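You operate a simulated robot arm through the tools that you are given. There is no shell and no other tool. Be economical: measure what you need, move in short steps, check, and stop when the job is done.

The job below is to be done with a simulated two-armed robot. You get a single attempt, and the scene is never put back.

TASK
Unplug the dryer unit and brush the dust off the cooler fins.
Fine: white plug in its holder, brush back on the desk, cooler lid shut again. Set down upright: brush. Where these are worked on the way, their far stop is far enough and under half their travel is too little: cooler lid. What is to be rubbed or washed off counts as gone when no trace of it is left.

The check looks at the end state, three seconds after you hand in, the way a careful person would. Anything else that was tipped, shoved, dropped, spilled or broken makes it a failure. A push-on lid holds only when it is set on centred and level and pressed home; a screw cap is set on level and turned clockwise until tight.

THE ROBOT
Two 7-joint arms with two-finger parallel grippers on one trunk, on a base that drives. Base frame: it is fixed to the floor where the robot stands at the start and does not move with it; the origin is under the middle of the robot, x ahead of it, y to its left, z up; the surface under the hand at the start is at about z = 845. Readings come in mm, rad, newtons and seconds.
The left shoulder is at the start at [70, 163, 1170], the right one opposite. With the tool pointing down near the work surface each hand reaches from about 400 to 880 mm from the robot's upright axis, wherever it stands, measured 20 degrees to its own side. Places, roughly: bowl tap [400, 600, 300]; cap key [500, 600, 800]; cooler fins [600, 500, 800]; cooler lid [600, 500, 800]; drain tap [400, 200, 100]; dryer unit [700, 400, 400]; dryer unit switch [500, 200, 500]; outlet tap [700, 600, 800]; plug holder [700, 200, 400]; purge tap [400, 600, 400]. Payload 3.43 kg a hand.
Tool frame (each hand has its own): the origin (TCP) lies between the finger pads and is the grasp point; the fingertips stand 34 mm ahead of it; z points along the fingers, y is the line along which they close. The gripper opens to 128 mm. The fingers are 24 mm wide and 12 mm thick; the gripper's body (48 by 130 mm) begins 96 mm behind the TCP.
Orientation is that of the tool frame in the base frame, as a unit quaternion [w, x, y, z]. With the fingers straight down and closing along the base's y, the tool's x points along the base's -x, its y along +y and its z along -z.

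THE INTERFACE
- The arms move only by the tool apply_moves. It takes "left_increments", "right_increments" or both (then of equal length, played together; a hand with none holds still); each is one flat list of numbers, 7 for each row, row after row: the shift along the tool's x, y, z in cm, then the turn, a rotation vector about the tool's x, y, z in rad, then the closure, from 0 (fully open) to 1 (shut). In form: [dx, dy, dz, ax, ay, az, grip, dx, dy, dz, ax, ay, az, grip, ...]. A call has 1 to 20 rows; each row shifts and turns the commanded pose from where the row before left it, along the tool's axes as they then stand. A row lasts 0.2 s, in which the tool goes at most 50 mm and 0.15 rad; a call with a longer step from one row to the next is refused whole, and so is a gripper value outside its range. Where a pose cannot be reached the arm comes as near as it can. A force on the tool above 70 N (or 10 N above the force at the start of the call, whichever is more), or a blocked arm, ends the call early, and 0.2 s more pass. Each finger travels about 153 mm/s and halts on what it meets, pressing with about 44 N; the grip force reading is that of the motor and also rises with nothing between the fingers. The clock runs only during rows and for 0.2 s after the last one: add rows that do not move to give the fingers time. The reply holds the time, the measured pose of the TCP, the force on the tool along the base axes, the opening and the grip force, in the units named above and with some noise, with the torque about the TCP (base axes, N m) and any sound that the robot's microphone picked up, and new pictures: "views" is both (left out), scene, wrist or none (wrist: the cameras of the hands that moved).
- Cameras (640 x 400 px; columns grow to the right, rows downward): "scene" is now at [133.4, 16.4, 1387]; the picture's right is [0.17, -0.99, 0.00], its down [-0.66, -0.11, -0.74] and it looks along [0.73, 0.12, -0.67] (base axes); focal length 214 px, centre (320, 200). "left" rides on the left gripper at [76, 11, -160] in its tool frame; the picture's right is [-0.15, 0.99, 0.00], its down [-0.88, -0.13, -0.46] and it looks along [-0.45, -0.07, 0.89] (tool axes); focal length 234 px, centre (320, 200). "right" rides on the right gripper at [76, -11, -160] in its tool frame; the picture's right is [0.15, 0.99, 0.00], its down [-0.88, 0.13, -0.46] and it looks along [-0.45, 0.07, 0.89] (tool axes); focal length 234 px, centre (320, 200). There is no depth. A picture from a camera that has moved, and an enlarged one, comes with that camera's place and axes in the base frame and with its lens.
- lift_body(by): slides the trunk up (or, below 0, down) by that many mm; the arms and the scene camera ride with it, the base frame stays. It gives what a move gives, with no picture.
- base_move(legs): drives the robot by 1 to 6 legs, each [ahead, left, turn to the left] in mm, mm and rad, along the robot's own axes; the way and the turn of a leg run together, so that a leg with both is an arc; at most 1500 mm and 3.142 rad a leg. The arms and the cameras ride along, it lands a little off, and it stops where it bumps. It gives what a move gives, and a new picture of the scene camera.
- aim_head(pan, tilt): turns the head with the scene camera to pan (to the left, within 1.501 rad either way) and tilt (down, from -0.506 to 1.204), counted from straight ahead of the robot. It gives what a move gives, and a new picture of the scene camera.
- enlarge(camera, box): a new picture of the part [left, top, right, bottom] of that camera's present view, enlarged. The clock stands still meanwhile.
- sign_off(): hands the job in; it is judged then, once.

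Work in short steps. Places have to be worked out from the pictures, the camera data and where the tool is seen: move nearer, look again, correct. Check each grasp and each placing, and mend what went wrong. You have 120 turns and 260 pictures in all, those below and enlarged ones among them. Open the grippers and draw the arms clear of the work before you hand the job in, unless the task says otherwise; then end with one line.

The tools are called after "Call:" by a JSON object that holds its "api" and its "payload". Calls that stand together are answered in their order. apply_moves: Moves the arms, as the interface text tells. Its arguments: {"type":"object","properties":{"left_increments":{"type":"array"},"right_increments":{"type":"array"},"views":{"type":"string","enum":["both","scene","wrist","none"]}},"required":[]} The other tools are called the same way: lift_body (by) slides the trunk up or down; base_move (legs) drives the base; aim_head (pan, tilt) turns the head that bears the scene camera; enlarge (camera, box) takes an enlarged picture of a part of a camera's view; sign_off () hands the job in.

At the start:

```text
clock: 0.0
left_tcp_pos: [528.6, 490.4, 1146.6]
left_tcp_rot: [0.001, 0.0, 1.0, 0.0]
left_force: [-0.7, -0.3, -0.2]
left_torque: [0.03, -0.02, -0.02]
left_gripper_width: 128.0
left_gripper_force: 0.1
right_tcp_pos: [743.4, -63.2, 1117.1]
right_tcp_rot: [0.0, 0.0, 1.0, 0.0]
right_force: [0.0, 0.6, 1.3]
right_torque: [-0.01, 0.0, -0.01]
right_gripper_width: 128.2
right_gripper_force: 0.0
trunk travel left (down, up): [-650.0, 290.0]
robot x, y, heading: [0.4, -2.1, -0.002]
head pan, tilt: [0.166, 0.731]
```

scene: 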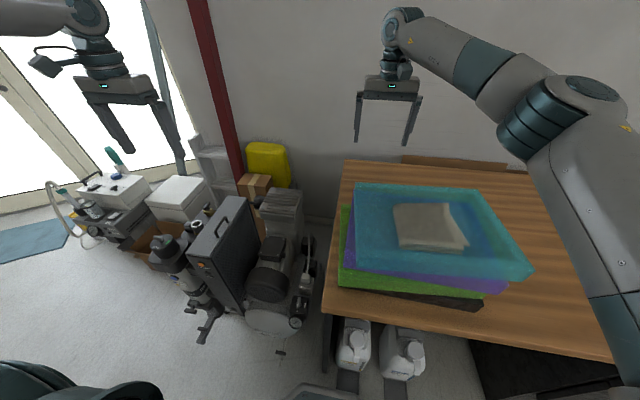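
right: 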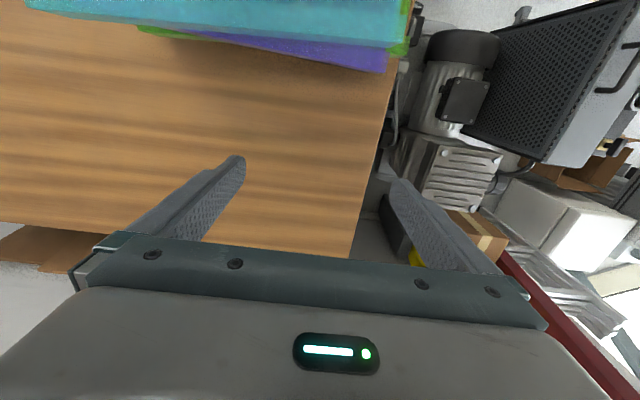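
left: 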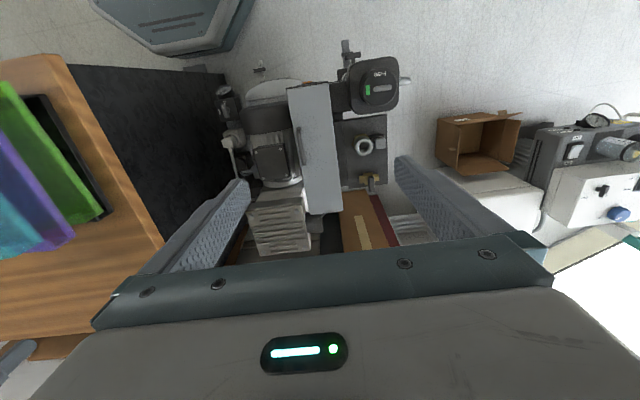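

The scene shows a compressor with a cooler lid, dryer, and table with stuff. I take enlarged views to identify the parts.

Call:
{"api": "enlarge", "payload": {"camera": "scene", "box": [140, 170, 340, 370]}}

Call:
{"api": "enlarge", "payload": {"camera": "left", "box": [200, 20, 440, 260]}}

Call:
{"api": "enlarge", "payload": {"camera": "scene", "box": [20, 130, 220, 280]}}

Call:
{"api": "enlarge", "payload": {"camera": "scene", "box": [310, 150, 560, 400]}}

```text
2.00 times, centred on (240, 270) of scene
camera zoom: at [133.4, 16.4, 1387.0], right [0.17, -0.99, 0.0], down [-0.66, -0.11, -0.74], along [0.73, 0.12, -0.67], focal length 429 px, centre (480, 60)
```

zoom: 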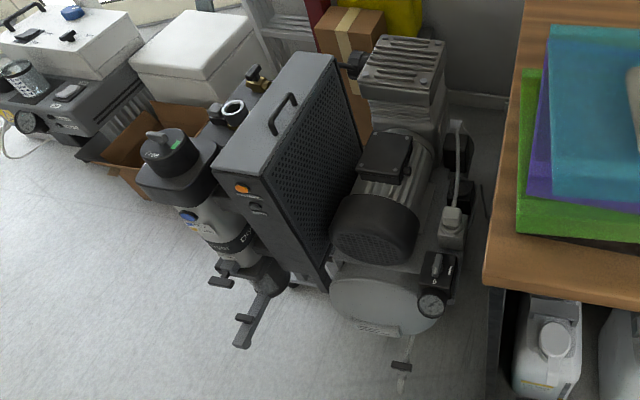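

```text
1.67 times, centred on (320, 140) of left
camera zoom: at [451.4, 501.4, 1306.6], right [0.15, 0.99, 0.0], down [0.88, -0.13, 0.46], along [0.45, -0.07, -0.89], focal length 390 px, centre (320, 300)
```

zoom: 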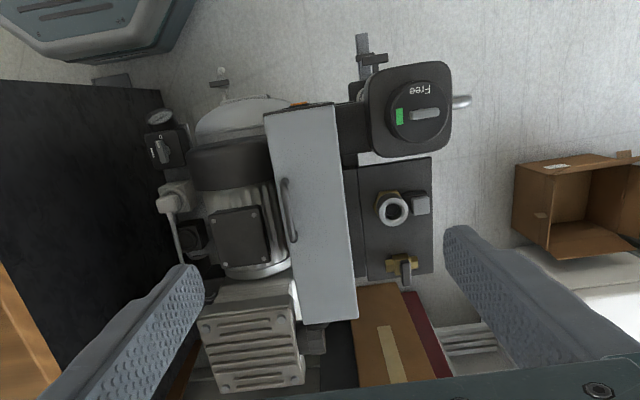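

```text
2.67 times, centred on (120, 205) of scene
camera zoom: at [133.4, 16.4, 1387.0], right [0.17, -0.99, 0.0], down [-0.66, -0.11, -0.74], along [0.73, 0.12, -0.67], focal length 572 px, centre (853, 187)
```

zoom: 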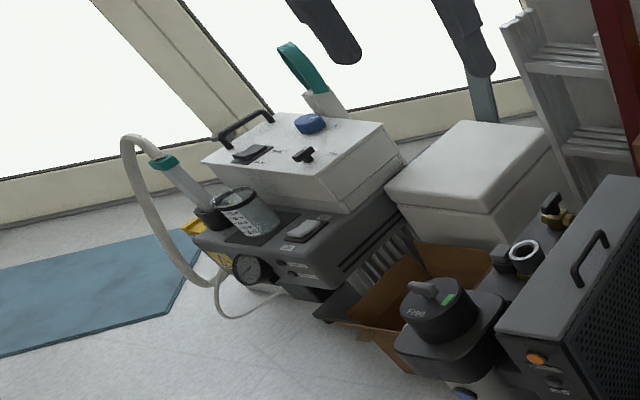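

```text
1.60 times, centred on (435, 275) of scene
camera zoom: at [133.4, 16.4, 1387.0], right [0.17, -0.99, 0.0], down [-0.66, -0.11, -0.74], along [0.73, 0.12, -0.67], focal length 343 px, centre (136, 80)
```

zoom: 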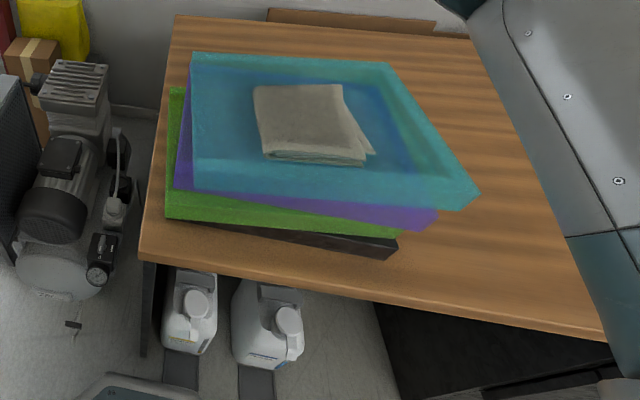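

The brush isn't visible yet. I turn the head right to look at the rest of the desk.

Call:
{"api": "aim_head", "payload": {"pan": -0.5, "tilt": 0.75}}

Call:
{"api": "aim_head", "payload": {"pan": -1.3, "tilt": 0.6}}

Call:
{"api": "aim_head", "payload": {"pan": 1.2, "tilt": 0.7}}

```text
clock: 1.0
left_tcp_pos: [528.9, 491.7, 1146.8]
left_tcp_rot: [0.0, 0.001, 1.0, 0.0]
left_force: [0.2, -0.7, 0.6]
left_torque: [0.0, -0.01, -0.03]
left_gripper_width: 128.1
left_gripper_force: 0.0
right_tcp_pos: [744.7, -63.4, 1116.8]
right_tcp_rot: [0.0, 0.0, 1.0, 0.0]
right_force: [0.1, 0.6, 0.4]
right_torque: [0.02, -0.04, -0.01]
right_gripper_width: 127.8
right_gripper_force: 0.0
trunk travel left (down, up): [-650.0, 290.0]
robot x, y, heading: [-0.6, 0.5, -0.003]
head pan, tilt: [-0.499, 0.75]
camera scene: at [123.7, -37.1, 1385.4], right [-0.48, -0.88, 0.0], down [-0.6, 0.33, -0.73], along [0.64, -0.35, -0.68], focal length 214 px, centre (320, 200)
```

scene: 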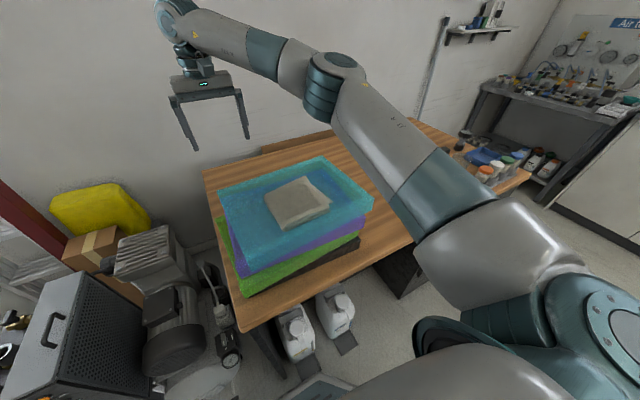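

```text
clock: 2.2
left_tcp_pos: [528.5, 491.1, 1148.5]
left_tcp_rot: [0.0, 0.001, 1.0, 0.0]
left_force: [-0.2, -0.2, -0.3]
left_torque: [-0.01, -0.01, -0.03]
left_gripper_width: 128.2
left_gripper_force: 0.0
right_tcp_pos: [745.2, -63.9, 1116.8]
right_tcp_rot: [0.001, 0.0, 1.0, 0.0]
right_force: [0.1, -0.2, 0.0]
right_torque: [0.03, 0.02, 0.03]
right_gripper_width: 127.9
right_gripper_force: 0.0
trunk travel left (down, up): [-650.0, 290.0]
robot x, y, heading: [-0.1, 1.5, -0.005]
head pan, tilt: [-1.3, 0.6]
camera scene: at [74.6, -82.6, 1398.3], right [-0.96, -0.27, 0.0], down [-0.15, 0.54, -0.82], along [0.22, -0.79, -0.57], focal length 214 px, centre (320, 200)
```

scene: 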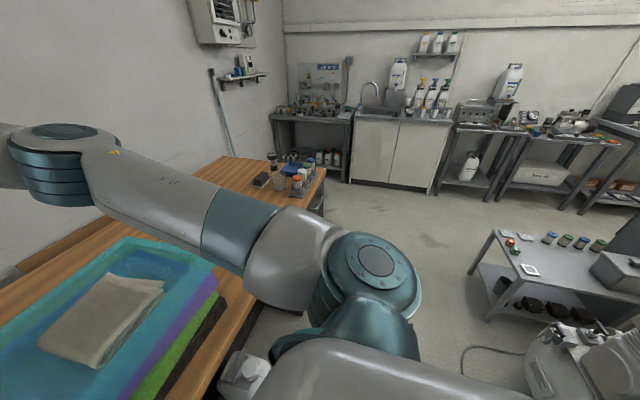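

```text
clock: 4.4
left_tcp_pos: [528.3, 491.6, 1148.7]
left_tcp_rot: [0.0, 0.0, 1.0, -0.001]
left_force: [0.4, -0.3, 0.1]
left_torque: [0.0, 0.02, 0.0]
left_gripper_width: 128.1
left_gripper_force: 0.0
right_tcp_pos: [744.0, -63.7, 1116.1]
right_tcp_rot: [0.001, 0.0, 1.0, 0.0]
right_force: [-0.2, 0.5, -0.8]
right_torque: [0.01, 0.0, 0.01]
right_gripper_width: 127.8
right_gripper_force: 0.1
trunk travel left (down, up): [-650.0, 290.0]
robot x, y, heading: [-1.2, 1.3, -0.0]
head pan, tilt: [1.201, 0.7]
camera scene: at [81.6, 81.7, 1389.7], right [0.93, -0.36, 0.0], down [-0.23, -0.6, -0.76], along [0.28, 0.71, -0.64], focal length 214 px, centre (320, 200)
```

scene: 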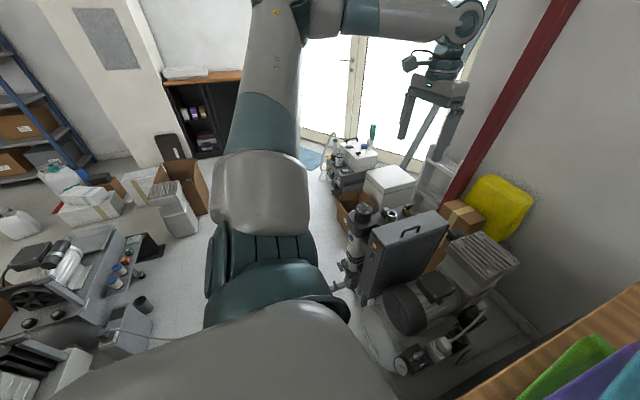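

Items on the desk's far end may include the brush. Look there enlarged.

Call:
{"api": "aim_head", "payload": {"pan": -0.9, "tilt": 0.5}}

Call:
{"api": "enlarge", "payload": {"camera": "scene", "box": [280, 120, 480, 260]}}

```text
clock: 6.4
left_tcp_pos: [527.8, 491.1, 1146.0]
left_tcp_rot: [0.0, 0.0, 1.0, 0.001]
left_force: [-0.2, 0.8, 0.6]
left_torque: [0.01, -0.02, 0.0]
left_gripper_width: 128.2
left_gripper_force: 0.1
right_tcp_pos: [744.1, -63.5, 1116.4]
right_tcp_rot: [0.0, 0.0, 1.0, 0.0]
right_force: [-0.5, -0.2, 0.4]
right_torque: [0.01, 0.01, 0.01]
right_gripper_width: 127.9
right_gripper_force: 0.1
trunk travel left (down, up): [-650.0, 290.0]
robot x, y, heading: [1.4, 2.7, 0.002]
head pan, tilt: [-0.901, 0.499]
camera scene: at [107.4, -68.7, 1407.4], right [-0.78, -0.62, 0.0], down [-0.3, 0.37, -0.88], along [0.55, -0.69, -0.48], focal length 214 px, centre (320, 200)
```

scene: 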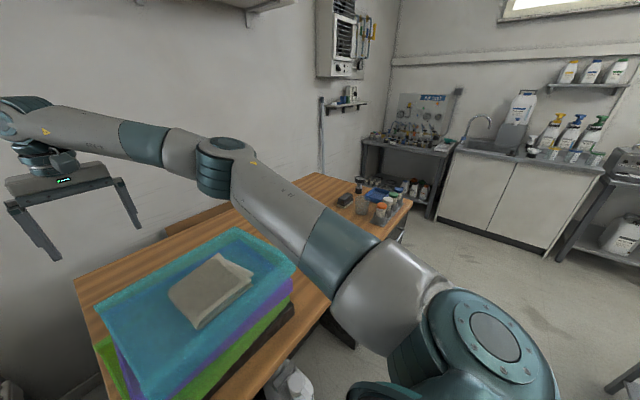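

```text
2.86 times, centred on (380, 190) of scene
camera zoom: at [107.4, -68.7, 1407.4], right [-0.78, -0.62, 0.0], down [-0.3, 0.37, -0.88], along [0.55, -0.69, -0.48], focal length 613 px, centre (149, 229)
```

zoom: 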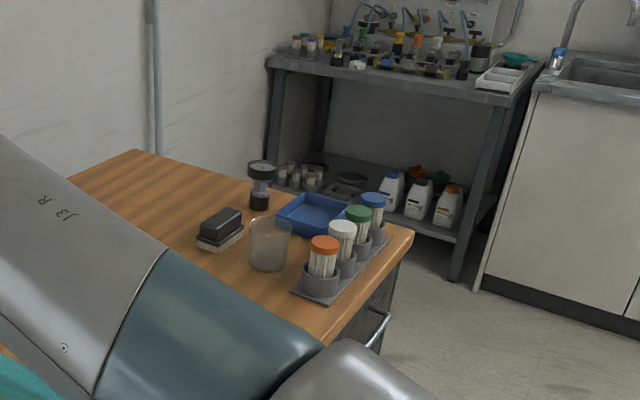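

The bristle block at about (618,−915) on the desk is the brush. Now I look closer at the compressor for the plug and holder.

Call:
{"api": "aim_head", "payload": {"pan": 0.5, "tilt": 1.0}}

Call:
{"api": "enlarge", "payload": {"camera": "scene", "box": [330, 90, 460, 220]}}

Call:
{"api": "enlarge", "payload": {"camera": "scene", "box": [230, 60, 400, 230]}}

```text
clock: 8.0
left_tcp_pos: [527.7, 491.1, 1147.1]
left_tcp_rot: [0.0, 0.0, 1.0, 0.0]
left_force: [0.3, 0.5, 0.5]
left_torque: [-0.01, -0.01, 0.05]
left_gripper_width: 127.8
left_gripper_force: 0.0
right_tcp_pos: [745.5, -62.7, 1116.3]
right_tcp_rot: [0.001, 0.001, 1.0, 0.0]
right_force: [-0.2, -0.5, 0.1]
right_torque: [0.01, -0.01, -0.02]
right_gripper_width: 128.4
right_gripper_force: 0.1
trunk travel left (down, up): [-650.0, 290.0]
robot x, y, heading: [1.9, 0.1, 0.003]
head pan, tilt: [0.499, 1.0]
camera scene: at [112.1, 35.8, 1366.3], right [0.48, -0.88, 0.0], down [-0.74, -0.4, -0.54], along [0.47, 0.26, -0.84], focal length 214 px, centre (320, 200)
```

scene: 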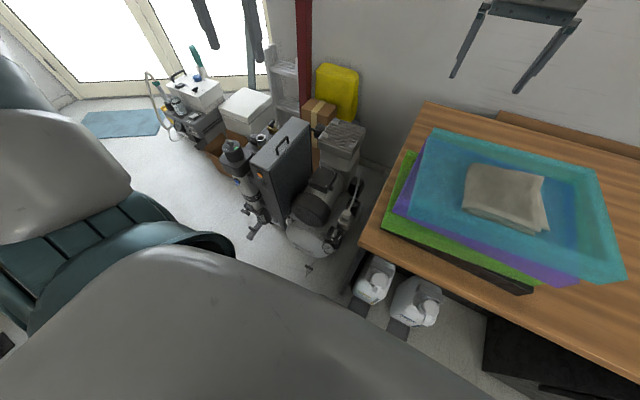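

```text
3.08 times, centred on (395, 155) of scene
camera zoom: at [112.1, 35.8, 1366.3], right [0.48, -0.88, 0.0], down [-0.74, -0.4, -0.54], along [0.47, 0.26, -0.84], focal length 660 px, centre (89, 338)
```

zoom: 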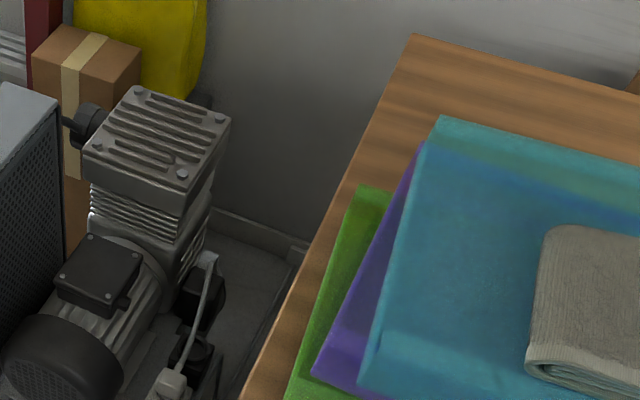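

```text
2.35 times, centred on (315, 145) of scene
camera zoom: at [112.1, 35.8, 1366.3], right [0.48, -0.88, 0.0], down [-0.74, -0.4, -0.54], along [0.47, 0.26, -0.84], focal length 505 px, centre (332, 329)
```

zoom: 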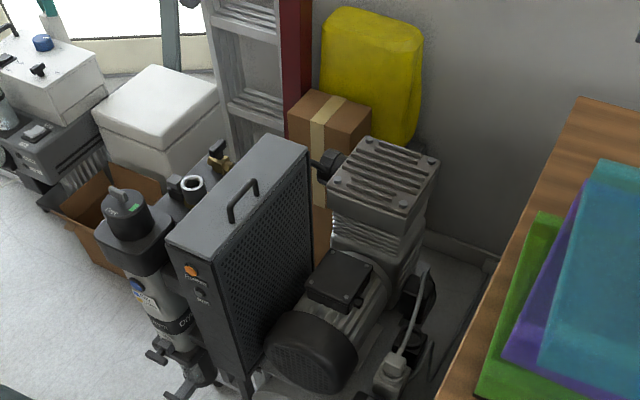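

I bring the left hand above the compressor's right side for a close wrist view.

Call:
{"api": "apply_moves", "payload": {"left_increments": [0.62, -3.62, 3.1, 0, 0, 0, 0, 0.62, -3.62, 3.1, 0, 0, 0, 0, 0.62, -3.62, 3.1, 0, 0, 0, 0, 0.62, -3.62, 3.1, 0, 0, 0, 0, 0.62, -3.62, 3.1, 0, 0, 0, 0, 0.62, -3.62, 3.1, 0, 0, 0, 0, 0.62, -3.62, 3.1, 0, 0, 0, 0, 0.62, -3.62, 3.1, 0, 0, 0, 0], "views": "wrist"}}

Call:
{"api": "enlarge", "payload": {"camera": "left", "box": [220, 50, 420, 250]}}

```text
clock: 9.8
left_tcp_pos: [478.0, 199.6, 897.0]
left_tcp_rot: [0.0, 0.001, 1.0, 0.0]
left_force: [0.5, 0.6, -0.9]
left_torque: [-0.02, 0.03, -0.03]
left_gripper_width: 128.1
left_gripper_force: 0.2
right_tcp_pos: [746.8, -63.3, 1116.2]
right_tcp_rot: [-0.001, 0.0, 1.0, 0.001]
right_force: [0.3, -0.7, -0.7]
right_torque: [-0.02, 0.02, -0.03]
right_gripper_width: 127.9
right_gripper_force: 0.1
trunk travel left (down, up): [-650.0, 290.0]
robot x, y, heading: [-2.2, 1.3, -0.002]
head pan, tilt: [0.499, 1.0]
camera left: at [400.6, 209.9, 1056.7], right [0.15, 0.99, 0.0], down [0.88, -0.13, 0.46], along [0.45, -0.07, -0.89], focal length 234 px, centre (320, 200)
```

left: 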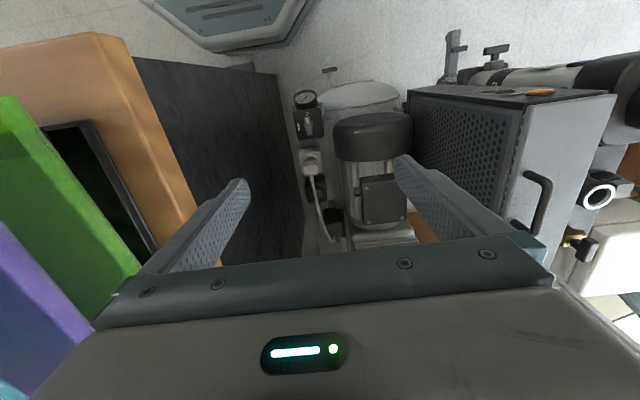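

```text
2.00 times, centred on (320, 150) of left
camera zoom: at [400.6, 209.9, 1056.7], right [0.15, 0.99, 0.0], down [0.88, -0.13, 0.46], along [0.45, -0.07, -0.89], focal length 468 px, centre (320, 300)
```

zoom: 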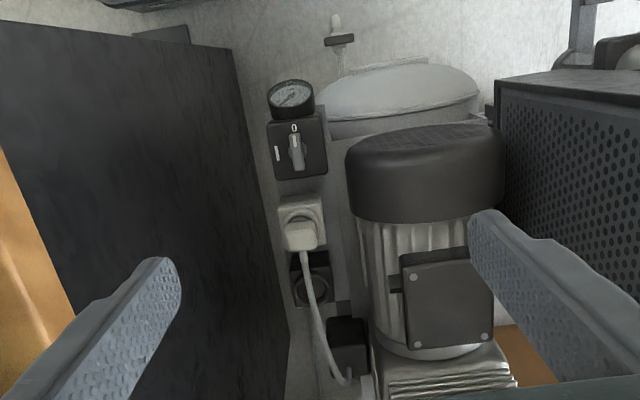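

The plug, socket, holder and a rotary switch sit on the compressor's near side. I enlarge strongly for detail.

Call:
{"api": "enlarge", "payload": {"camera": "left", "box": [285, 85, 345, 145]}}

Call:
{"api": "enlarge", "payload": {"camera": "left", "box": [290, 140, 360, 210]}}

Call:
{"api": "enlarge", "payload": {"camera": "scene", "box": [310, 160, 370, 250]}}

```text
6.67 times, centred on (315, 115) of left
camera zoom: at [400.6, 209.9, 1056.7], right [0.15, 0.99, 0.0], down [0.88, -0.13, 0.46], along [0.45, -0.07, -0.89], focal length 1561 px, centre (353, 767)
```

zoom: 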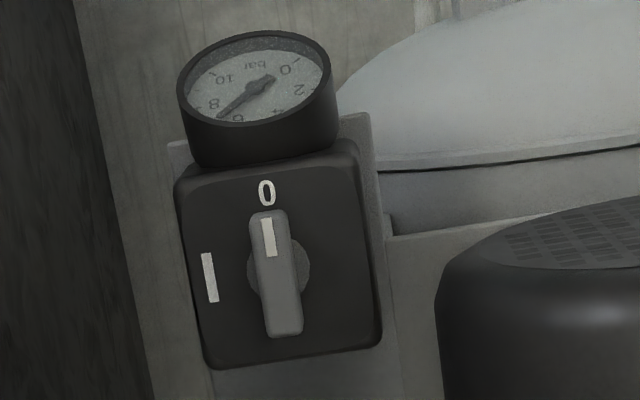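

```text
5.71 times, centred on (325, 175) of left
camera zoom: at [400.6, 209.9, 1056.7], right [0.15, 0.99, 0.0], down [0.88, -0.13, 0.46], along [0.45, -0.07, -0.89], focal length 1338 px, centre (291, 343)
```

zoom: 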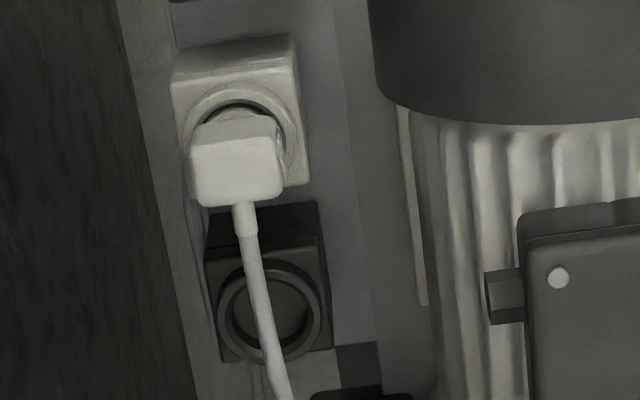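

```text
4.44 times, centred on (340, 205) of scene
camera zoom: at [113.9, 36.2, 1366.2], right [0.48, -0.88, 0.0], down [-0.74, -0.4, -0.54], along [0.47, 0.26, -0.84], focal length 953 px, centre (231, 178)
```

zoom: 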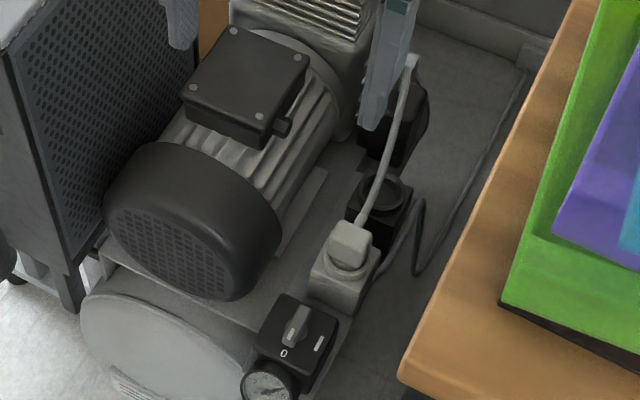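

Switch is already at 0. I judge the plug top at about (580,158,517) and the holder ring at (663,158,497). I move the left hand above the plug with partially closed fingers.

Call:
{"api": "apply_moves", "payload": {"left_increments": [-2.5, -1.0, 3.5, 0, 0, 0, 0.4, -2.5, -1.0, 3.5, 0, 0, 0, 0.4, -2.5, -1.0, 3.5, 0, 0, 0, 0.4, -2.7, -1.16, 3.5, 0, 0, 0, 0.4, 0, 0, 4, 0, 0, 0, 0.4, 0, 0, 4, 0, 0, 0, 0.4, 0, 0, 2, 0, 0, 0, 0.4], "views": "both"}}

Call:
{"api": "enlarge", "payload": {"camera": "left", "box": [220, 80, 420, 280]}}

Call:
{"api": "enlarge", "payload": {"camera": "scene", "box": [290, 120, 390, 250]}}

```text
clock: 11.4
left_tcp_pos: [520.5, 279.9, 787.0]
left_tcp_rot: [-0.001, -0.001, 1.0, -0.001]
left_force: [-0.1, 0.2, -1.6]
left_torque: [0.0, 0.01, 0.01]
left_gripper_width: 76.8
left_gripper_force: 0.1
left hand out of reach, approached as far as the arm can: row 2, 3, 4, 5, 6, 7
right_tcp_pos: [744.6, -62.9, 1117.3]
right_tcp_rot: [-0.001, 0.0, 1.0, -0.001]
right_force: [0.7, -0.1, -0.4]
right_torque: [0.01, 0.03, 0.0]
right_gripper_width: 128.0
right_gripper_force: 0.0
trunk travel left (down, up): [-650.0, 290.0]
robot x, y, heading: [0.1, -2.9, 0.001]
head pan, tilt: [0.499, 1.0]
camera scene: at [112.1, 35.9, 1366.3], right [0.48, -0.88, 0.0], down [-0.74, -0.4, -0.54], along [0.47, 0.26, -0.84], focal length 214 px, centre (320, 200)
camera left: at [443.4, 289.1, 947.9], right [0.15, 0.99, 0.0], down [0.88, -0.13, 0.46], along [0.45, -0.07, -0.89], focal length 234 px, centre (320, 200)
```

scene: 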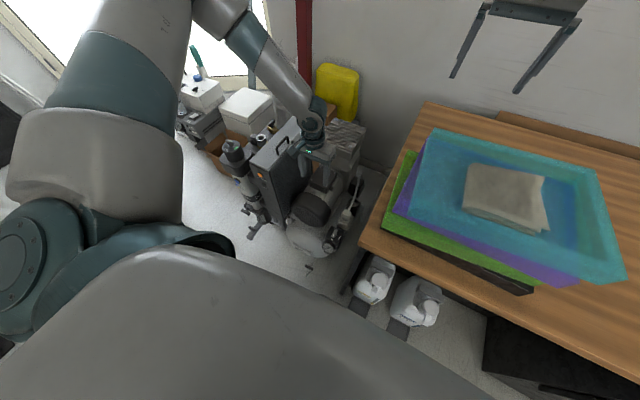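
left: 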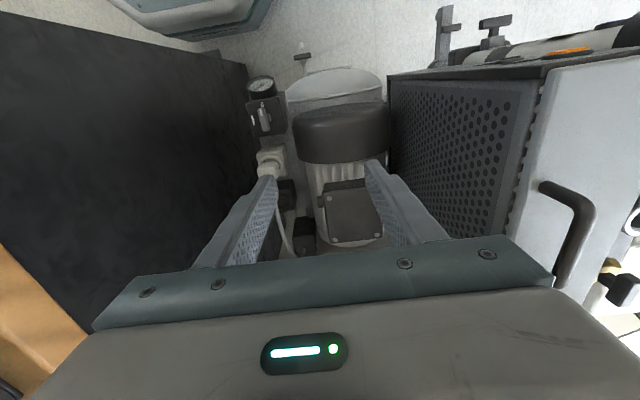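

```text
2.00 times, centred on (320, 180) of left
camera zoom: at [443.4, 289.1, 947.9], right [0.15, 0.99, 0.0], down [0.88, -0.13, 0.46], along [0.45, -0.07, -0.89], focal length 468 px, centre (320, 240)
```

zoom: 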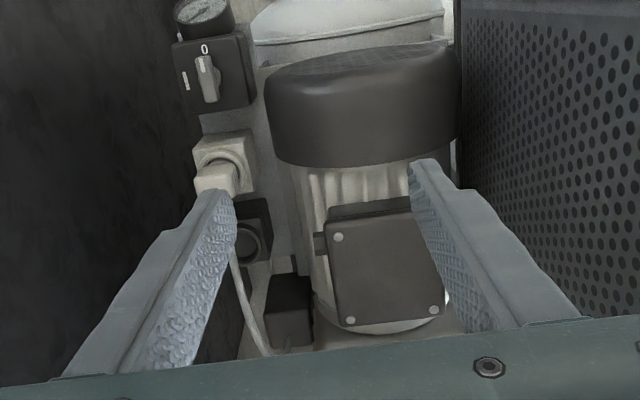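

```text
3.08 times, centred on (340, 185) of scene
camera zoom: at [112.1, 35.9, 1366.3], right [0.48, -0.88, 0.0], down [-0.74, -0.4, -0.54], along [0.47, 0.26, -0.84], focal length 660 px, centre (258, 246)
```

zoom: 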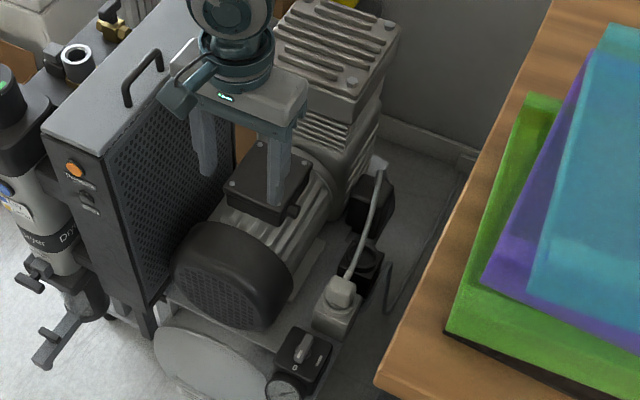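

The left hand couldn't reach; the elbow-out posture needs a lower trunk, which is blocked by the right arm over the desk. I'll shift the base left and use the right arm for the plug. First I lift the left hand clear.

Call:
{"api": "apply_moves", "payload": {"left_increments": [0.5, 0, -4.5, 0, 0, 0, 0.2, 0.5, 0, -4.5, 0, 0, 0, 0, 0.5, 0, -4.5, 0, 0, 0, 0, 0.5, 0, -4.5, 0, 0, 0, 0, 1, 3.5, -3, 0, 0, 0, 0, 1, 3.5, -3, 0, 0, 0, 0, 1, 3.5, -3, 0, 0, 0, 0, 1, 3.5, -3, 0, 0, 0, 0, 1, 3.5, -3, 0, 0, 0, 0, 1, 3.5, -3, 0, 0, 0, 0], "views": "none"}}

```text
clock: 13.6
left_tcp_pos: [439.0, 491.2, 1149.0]
left_tcp_rot: [0.0, 0.001, 1.0, -0.001]
left_force: [0.0, 0.0, 0.0]
left_torque: [-0.05, -0.04, 0.0]
left_gripper_width: 128.0
left_gripper_force: 0.2
right_tcp_pos: [742.7, -63.0, 1117.3]
right_tcp_rot: [0.0, 0.0, 1.0, 0.0]
right_force: [0.9, 0.3, -0.3]
right_torque: [0.0, -0.02, 0.01]
right_gripper_width: 127.9
right_gripper_force: 0.1
trunk travel left (down, up): [-650.0, 290.0]
robot x, y, heading: [1.5, 3.9, 0.001]
head pan, tilt: [0.499, 1.0]
```

The left hand is clear. I drive left 400 with 30 mm back.

Call:
{"api": "base_move", "payload": {"legs": [[-40, 0, 0], [0, 400, 0]]}}

Call:
{"api": "aim_head", "payload": {"pan": -0.2, "tilt": 0.95}}

```text
clock: 16.6
left_tcp_pos: [397.2, 891.9, 1149.0]
left_tcp_rot: [0.0, 0.0, 1.0, -0.001]
left_force: [0.4, -0.5, -0.1]
left_torque: [0.03, 0.01, -0.02]
left_gripper_width: 127.9
left_gripper_force: 0.0
right_tcp_pos: [704.1, 340.0, 1116.7]
right_tcp_rot: [0.0, 0.0, 1.0, 0.001]
right_force: [-0.3, 0.2, -0.1]
right_torque: [-0.01, -0.01, 0.02]
right_gripper_width: 128.1
right_gripper_force: 0.0
trunk travel left (down, up): [-650.0, 290.0]
robot x, y, heading: [-44.7, 404.9, 0.007]
head pan, tilt: [0.499, 1.0]
camera scene: at [70.6, 437.3, 1366.3], right [0.48, -0.88, 0.0], down [-0.74, -0.4, -0.54], along [0.47, 0.26, -0.84], focal length 214 px, centre (320, 200)
```

scene: 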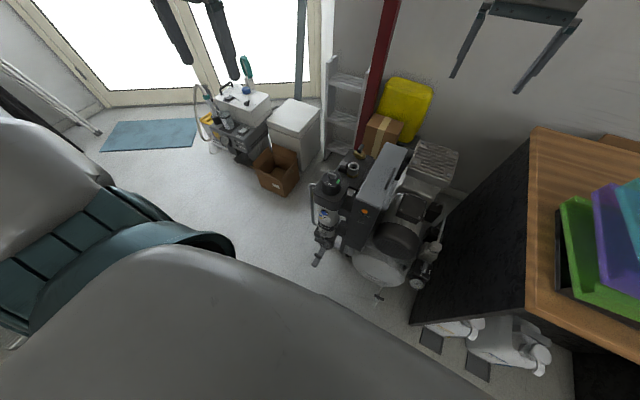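

```text
clock: 17.6
left_tcp_pos: [397.2, 891.6, 1148.7]
left_tcp_rot: [0.0, -0.001, 1.0, 0.0]
left_force: [0.3, 0.3, 0.5]
left_torque: [0.0, 0.03, 0.01]
left_gripper_width: 128.1
left_gripper_force: 0.0
right_tcp_pos: [703.8, 340.8, 1117.4]
right_tcp_rot: [0.0, -0.001, 1.0, 0.0]
right_force: [-0.5, -0.6, -1.2]
right_torque: [-0.05, -0.04, 0.01]
right_gripper_width: 128.3
right_gripper_force: 0.0
trunk travel left (down, up): [-650.0, 290.0]
robot x, y, heading: [-42.0, 402.0, 0.004]
head pan, tilt: [-0.201, 0.949]
camera scene: at [80.8, 389.8, 1369.9], right [-0.2, -0.98, 0.0], down [-0.8, 0.16, -0.58], along [0.57, -0.11, -0.81], focal length 214 px, centre (320, 200)
```

scene: 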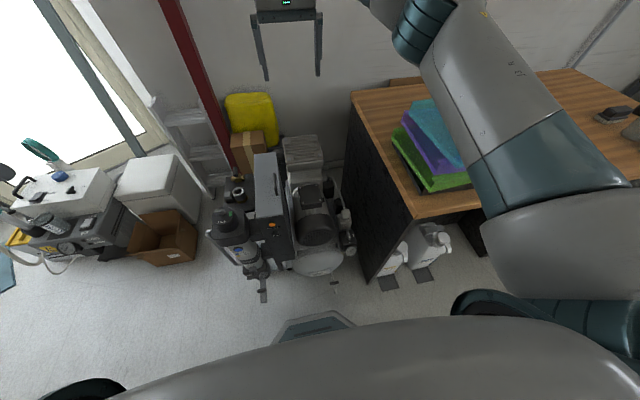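

I go another 150 left so the right forearm clears the desk corner, then bring the right hand above the gap.

Call:
{"api": "base_move", "payload": {"legs": [[0, 150, 0]]}}

```text
clock: 19.0
left_tcp_pos: [395.6, 1039.3, 1149.0]
left_tcp_rot: [-0.001, 0.0, 1.0, 0.001]
left_force: [-1.2, -0.2, -0.5]
left_torque: [0.03, 0.0, -0.02]
left_gripper_width: 128.0
left_gripper_force: 0.0
right_tcp_pos: [702.7, 487.0, 1116.6]
right_tcp_rot: [0.0, 0.0, 1.0, 0.0]
right_force: [-0.3, -0.8, 0.5]
right_torque: [-0.01, -0.02, 0.0]
right_gripper_width: 128.0
right_gripper_force: 0.2
trunk travel left (down, up): [-650.0, 290.0]
robot x, y, heading: [-37.8, 554.6, -0.0]
head pan, tilt: [-0.201, 0.949]
camera scene: at [80.3, 537.2, 1369.9], right [-0.2, -0.98, 0.0], down [-0.8, 0.16, -0.58], along [0.57, -0.11, -0.81], focal length 214 px, centre (320, 200)
```

scene: 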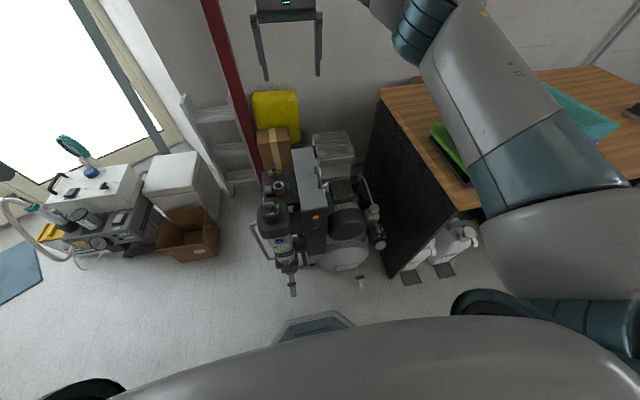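

Now the right hand goes to above the plug, at height.

Call:
{"api": "apply_moves", "payload": {"right_increments": [1.475, -4.03, 0, 0, 0, 0, 0.2, 1.475, -4.03, 0, 0, 0, 0, 0.4, 1.475, -4.03, 0, 0, 0, 0, 0.4, 1.475, -4.03, 0, 0, 0, 0, 0.4, 1.475, -4.03, 0, 0, 0, 0, 0.4, 1.475, -4.03, 0, 0, 0, 0, 0.4, 1.475, -4.03, 0, 0, 0, 0, 0.4, 1.475, -4.03, 0, 0, 0, 0, 0.4], "views": "both"}}

```text
clock: 20.8
left_tcp_pos: [395.7, 1038.5, 1149.2]
left_tcp_rot: [0.002, -0.001, 1.0, 0.001]
left_force: [-0.3, 0.5, 0.2]
left_torque: [0.03, -0.04, 0.0]
left_gripper_width: 128.3
left_gripper_force: 0.0
right_tcp_pos: [583.9, 163.4, 1117.5]
right_tcp_rot: [0.0, -0.001, 1.0, 0.001]
right_force: [0.1, -0.1, 0.0]
right_torque: [0.04, -0.02, -0.01]
right_gripper_width: 76.8
right_gripper_force: 0.1
trunk travel left (down, up): [-650.0, 290.0]
robot x, y, heading: [-40.2, 551.1, 0.001]
head pan, tilt: [-0.201, 0.949]
camera scene: at [79.2, 536.8, 1370.0], right [-0.2, -0.98, 0.0], down [-0.8, 0.16, -0.58], along [0.57, -0.11, -0.81], focal length 214 px, centre (320, 200)
camera right: at [506.3, 151.1, 1278.4], right [-0.15, 0.99, 0.0], down [0.88, 0.13, 0.46], along [0.45, 0.07, -0.89], focal length 234 px, centre (320, 200)
```

scene: 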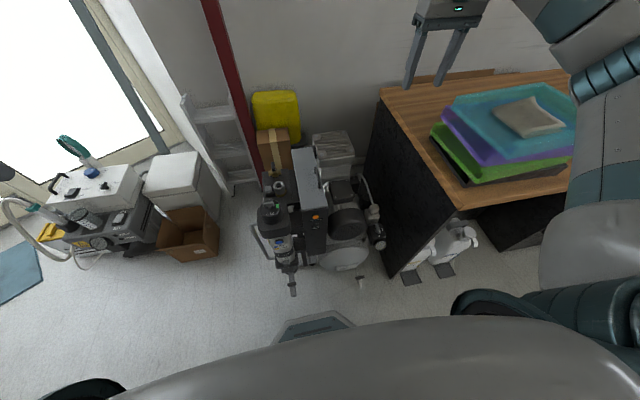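
right: 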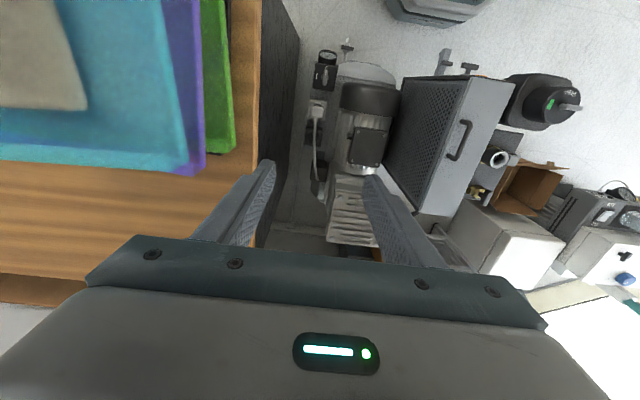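

The right elbow hovers over the desk, so lowering would hit it. I pull the hand back left, then shift the base further left and turn right, so the elbow comes in front of the desk.

Call:
{"api": "apply_moves", "payload": {"right_increments": [-1.475, 4.03, 0, 0, 0, 0, 0.4, -1.475, 4.03, 0, 0, 0, 0, 0.4, -1.475, 4.03, 0, 0, 0, 0, 0.4, -1.475, 4.03, 0, 0, 0, 0, 0.4, -1.475, 4.03, 0, 0, 0, 0, 0.4, -1.475, 4.03, 0, 0, 0, 0, 0.4, -1.475, 4.03, 0, 0, 0, 0, 0.4, -1.475, 4.03, 0, 0, 0, 0, 0.4], "views": "none"}}

Call:
{"api": "base_move", "payload": {"legs": [[0, 150, 0], [0, 0, -0.45]]}}

```text
clock: 22.6
left_tcp_pos: [397.5, 1042.1, 1147.0]
left_tcp_rot: [-0.001, -0.002, 1.0, -0.001]
left_force: [0.3, 1.0, 0.0]
left_torque: [-0.04, 0.0, -0.01]
left_gripper_width: 128.2
left_gripper_force: 0.0
right_tcp_pos: [702.5, 489.5, 1117.1]
right_tcp_rot: [0.0, 0.0, 1.0, -0.001]
right_force: [-0.1, 0.8, 0.0]
right_torque: [-0.05, -0.02, -0.01]
right_gripper_width: 76.5
right_gripper_force: 0.0
trunk travel left (down, up): [-650.0, 290.0]
robot x, y, heading: [-42.2, 547.7, 0.007]
head pan, tilt: [-0.201, 0.949]
```

```text
clock: 25.3
left_tcp_pos: [565.5, 953.3, 1149.1]
left_tcp_rot: [0.0, 0.221, 0.975, 0.001]
left_force: [0.1, -0.1, 0.2]
left_torque: [0.04, 0.0, 0.0]
left_gripper_width: 127.9
left_gripper_force: 0.1
right_tcp_pos: [602.8, 321.7, 1117.9]
right_tcp_rot: [0.0, 0.221, 0.975, 0.0]
right_force: [-0.2, -0.8, 1.7]
right_torque: [0.0, 0.03, -0.02]
right_gripper_width: 76.8
right_gripper_force: 0.0
trunk travel left (down, up): [-650.0, 290.0]
robot x, y, heading: [-43.6, 697.8, -0.44]
head pan, tilt: [-0.201, 0.949]
camera scene: at [62.0, 636.9, 1369.9], right [-0.6, -0.8, 0.0], down [-0.65, 0.49, -0.58], along [0.46, -0.35, -0.81], focal length 214 px, centre (320, 200)
```

scene: 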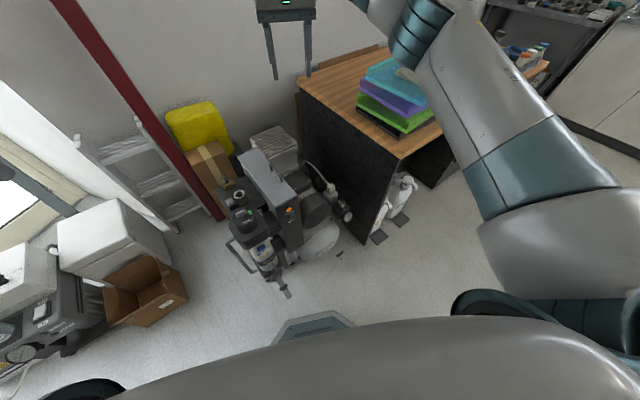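

Rotate the right hand back square to the base frame and move it above the plug.

Call:
{"api": "apply_moves", "payload": {"right_increments": [0, 0, 0, 0, 0, -0.147, 0.4, 0, 0, 0, 0, 0, -0.147, 0.4, 0, 0, 0, 0, 0, -0.147, 0.4, 0.5, -4.0, 0, 0, 0, 0, 0.4, 0.5, -4.0, 0, 0, 0, 0, 0.4, 0.5, -4.0, 0, 0, 0, 0, 0.4, 0.5, -4.0, 0, 0, 0, 0, 0.4], "views": "scene"}}

```text
clock: 26.9
left_tcp_pos: [565.1, 952.3, 1148.4]
left_tcp_rot: [-0.001, 0.221, 0.975, 0.0]
left_force: [0.0, -0.2, -0.8]
left_torque: [-0.01, -0.01, 0.01]
left_gripper_width: 128.0
left_gripper_force: 0.0
right_tcp_pos: [588.5, 223.6, 1117.6]
right_tcp_rot: [0.0, 0.003, 1.0, 0.0]
right_force: [0.5, 0.4, -0.4]
right_torque: [-0.02, 0.01, 0.01]
right_gripper_width: 76.8
right_gripper_force: 0.0
right hand out of reach, approached as far as the arm can: row 6, 7
trunk travel left (down, up): [-650.0, 290.0]
robot x, y, heading: [-41.3, 699.3, -0.45]
head pan, tilt: [-0.201, 0.949]
camera scene: at [62.0, 637.0, 1369.9], right [-0.6, -0.8, 0.0], down [-0.65, 0.49, -0.58], along [0.46, -0.35, -0.81], focal length 214 px, centre (320, 200)
```

scene: 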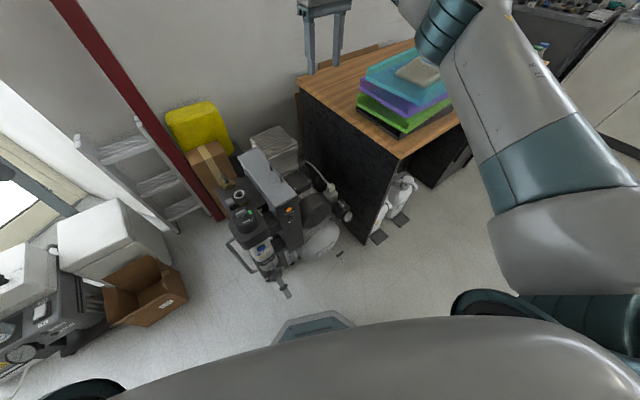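

The elbow is now in front of the desk (about y=260), safe to lower. I lower the trunk 310 mm.

Call:
{"api": "lift_body", "payload": {"by": -310}}

Call:
{"api": "aim_head", "payload": {"pan": 0.0, "tilt": 0.7}}

Call:
{"api": "enlarge", "payload": {"camera": "right", "box": [120, 0, 440, 240]}}

```text
clock: 29.9
left_tcp_pos: [565.2, 952.0, 839.3]
left_tcp_rot: [0.0, 0.22, 0.975, -0.001]
left_force: [-0.2, 0.3, 0.2]
left_torque: [0.0, -0.02, 0.0]
left_gripper_width: 128.1
left_gripper_force: 0.0
right_tcp_pos: [587.8, 222.1, 806.6]
right_tcp_rot: [0.001, 0.002, 1.0, 0.0]
right_force: [0.4, 0.7, 0.8]
right_torque: [-0.02, 0.02, 0.02]
right_gripper_width: 76.9
right_gripper_force: 0.1
trunk travel left (down, up): [-340.0, 600.0]
robot x, y, heading: [-40.5, 697.6, -0.443]
head pan, tilt: [-0.201, 0.949]
```

```text
clock: 30.7
left_tcp_pos: [564.8, 951.3, 839.2]
left_tcp_rot: [0.001, 0.221, 0.975, 0.0]
left_force: [-0.4, 0.0, 0.6]
left_torque: [0.02, 0.0, -0.02]
left_gripper_width: 127.8
left_gripper_force: 0.0
right_tcp_pos: [589.2, 221.8, 806.9]
right_tcp_rot: [0.0, 0.003, 1.0, 0.0]
right_force: [0.1, -0.4, 0.1]
right_torque: [0.02, 0.01, -0.01]
right_gripper_width: 76.7
right_gripper_force: 0.2
trunk travel left (down, up): [-340.0, 600.0]
robot x, y, heading: [-41.2, 705.9, -0.446]
head pan, tilt: [0.0, 0.7]
camera scene: at [80.4, 643.9, 1079.6], right [-0.43, -0.9, 0.0], down [-0.58, 0.28, -0.76], along [0.69, -0.33, -0.64], focal length 214 px, centre (320, 200)
```

scene: 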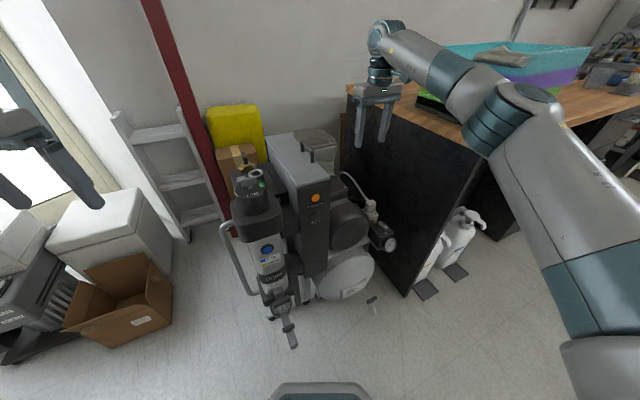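

```text
1.67 times, centred on (280, 120) of right
camera zoom: at [511.4, 211.1, 967.1], right [-0.14, 0.99, 0.0], down [0.88, 0.13, 0.46], along [0.45, 0.06, -0.89], focal length 390 px, centre (387, 333)
```

zoom: 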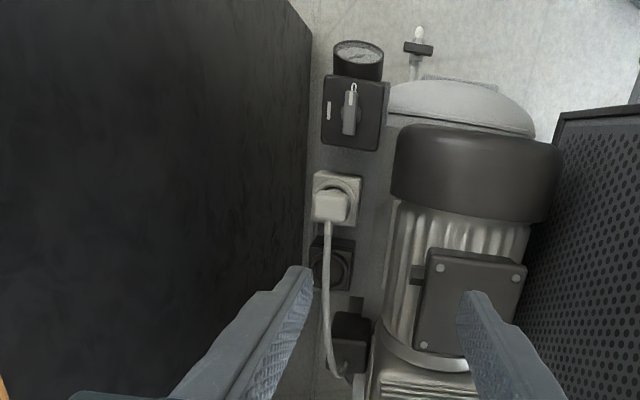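

I descend gently above the plug to z≈640.

Call:
{"api": "apply_moves", "payload": {"right_increments": [0.15, -1.6, 2, 0, 0, 0, 0.4, 0.15, -1.6, 2, 0, 0, 0, 0.4, 0.15, -1.6, 2, 0, 0, 0, 0.4, 0.15, -1.6, 2, 0, 0, 0, 0.4, 0, 0, 2.2, 0, 0, 0, 0.4, 0, 0, 2.2, 0, 0, 0, 0.4, 0, 0, 2.2, 0, 0, 0, 0.4, 0, 0, 2.2, 0, 0, 0, 0.4], "views": "both"}}

Call:
{"api": "enlarge", "payload": {"camera": "right", "box": [240, 80, 400, 240]}}

Call:
{"api": "enlarge", "payload": {"camera": "scene", "box": [330, 60, 490, 260]}}

```text
clock: 32.5
left_tcp_pos: [565.1, 952.8, 838.9]
left_tcp_rot: [-0.001, 0.221, 0.975, 0.0]
left_force: [-0.5, -0.2, -0.3]
left_torque: [0.01, 0.0, 0.03]
left_gripper_width: 127.8
left_gripper_force: 0.0
right_tcp_pos: [585.5, 212.6, 707.4]
right_tcp_rot: [0.0, 0.003, 1.0, 0.0]
right_force: [1.4, 0.0, 1.0]
right_torque: [0.03, 0.03, -0.01]
right_gripper_width: 76.8
right_gripper_force: 0.1
right hand out of reach, approached as far as the arm can: row 1, 2, 3, 4
trunk travel left (down, up): [-340.0, 600.0]
robot x, y, heading: [-43.9, 700.2, -0.441]
head pan, tilt: [0.0, 0.7]
camera scene: at [80.6, 643.6, 1079.7], right [-0.43, -0.9, 0.0], down [-0.58, 0.28, -0.76], along [0.69, -0.33, -0.64], focal length 214 px, centre (320, 200)
camera right: at [508.1, 201.9, 869.0], right [-0.14, 0.99, 0.0], down [0.88, 0.13, 0.46], along [0.45, 0.06, -0.89], focal length 234 px, centre (320, 200)
```

scene: 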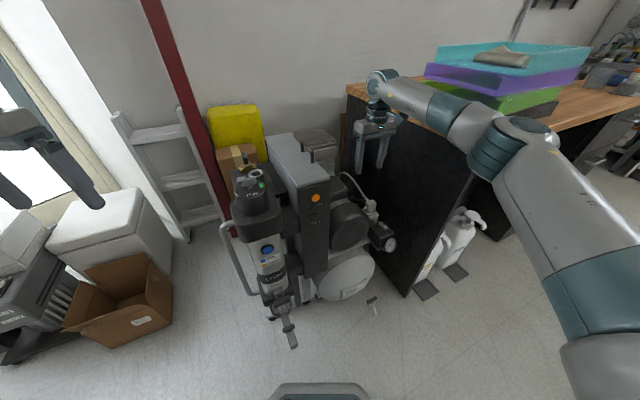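
right: 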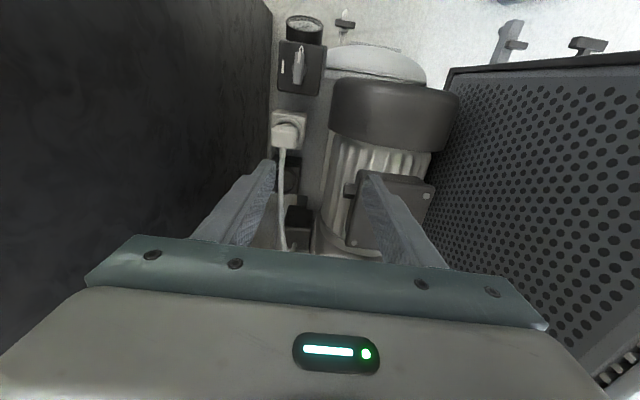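

```text
2.50 times, centred on (320, 160) of right
camera zoom: at [508.1, 201.9, 869.0], right [-0.14, 0.99, 0.0], down [0.88, 0.13, 0.46], along [0.45, 0.06, -0.89], focal length 585 px, centre (320, 300)
```

zoom: 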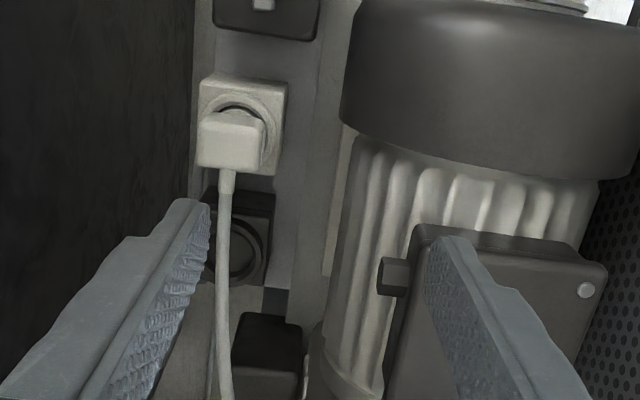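

```text
2.00 times, centred on (410, 160) of scene
camera zoom: at [80.6, 643.6, 1079.7], right [-0.43, -0.9, 0.0], down [-0.58, 0.28, -0.76], along [0.69, -0.33, -0.64], focal length 429 px, centre (140, 280)
```

zoom: 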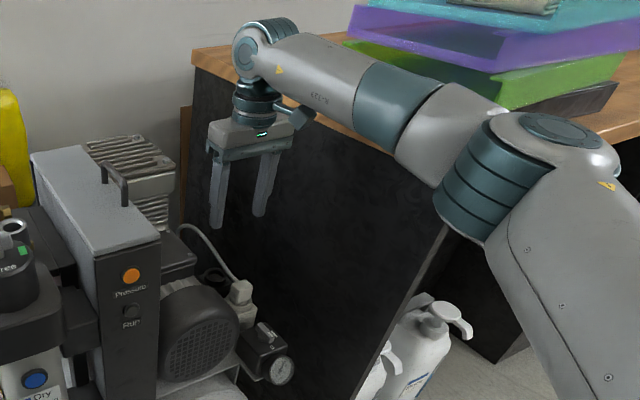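

Slightly out of reach; I nudge the base toward the plug by about 50,−50 mm.

Call:
{"api": "base_move", "payload": {"legs": [[62, -22, 0]]}}

```text
clock: 33.5
left_tcp_pos: [611.3, 905.4, 838.7]
left_tcp_rot: [0.001, 0.22, 0.975, 0.001]
left_force: [-0.3, -0.8, -1.1]
left_torque: [0.03, 0.05, 0.0]
left_gripper_width: 128.0
left_gripper_force: 0.1
right_tcp_pos: [632.2, 167.4, 708.8]
right_tcp_rot: [0.0, 0.003, 1.0, 0.0]
right_force: [0.6, 0.0, -0.6]
right_torque: [0.06, 0.03, -0.01]
right_gripper_width: 77.1
right_gripper_force: 0.0
trunk travel left (down, up): [-340.0, 600.0]
robot x, y, heading: [4.7, 654.8, -0.445]
head pan, tilt: [0.0, 0.7]
camera scene: at [127.3, 596.5, 1079.5], right [-0.43, -0.9, 0.0], down [-0.58, 0.28, -0.76], along [0.69, -0.33, -0.65], focal length 214 px, centre (320, 200)
```

scene: 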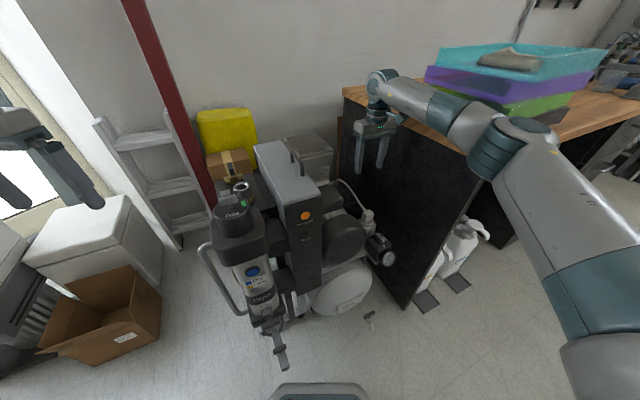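

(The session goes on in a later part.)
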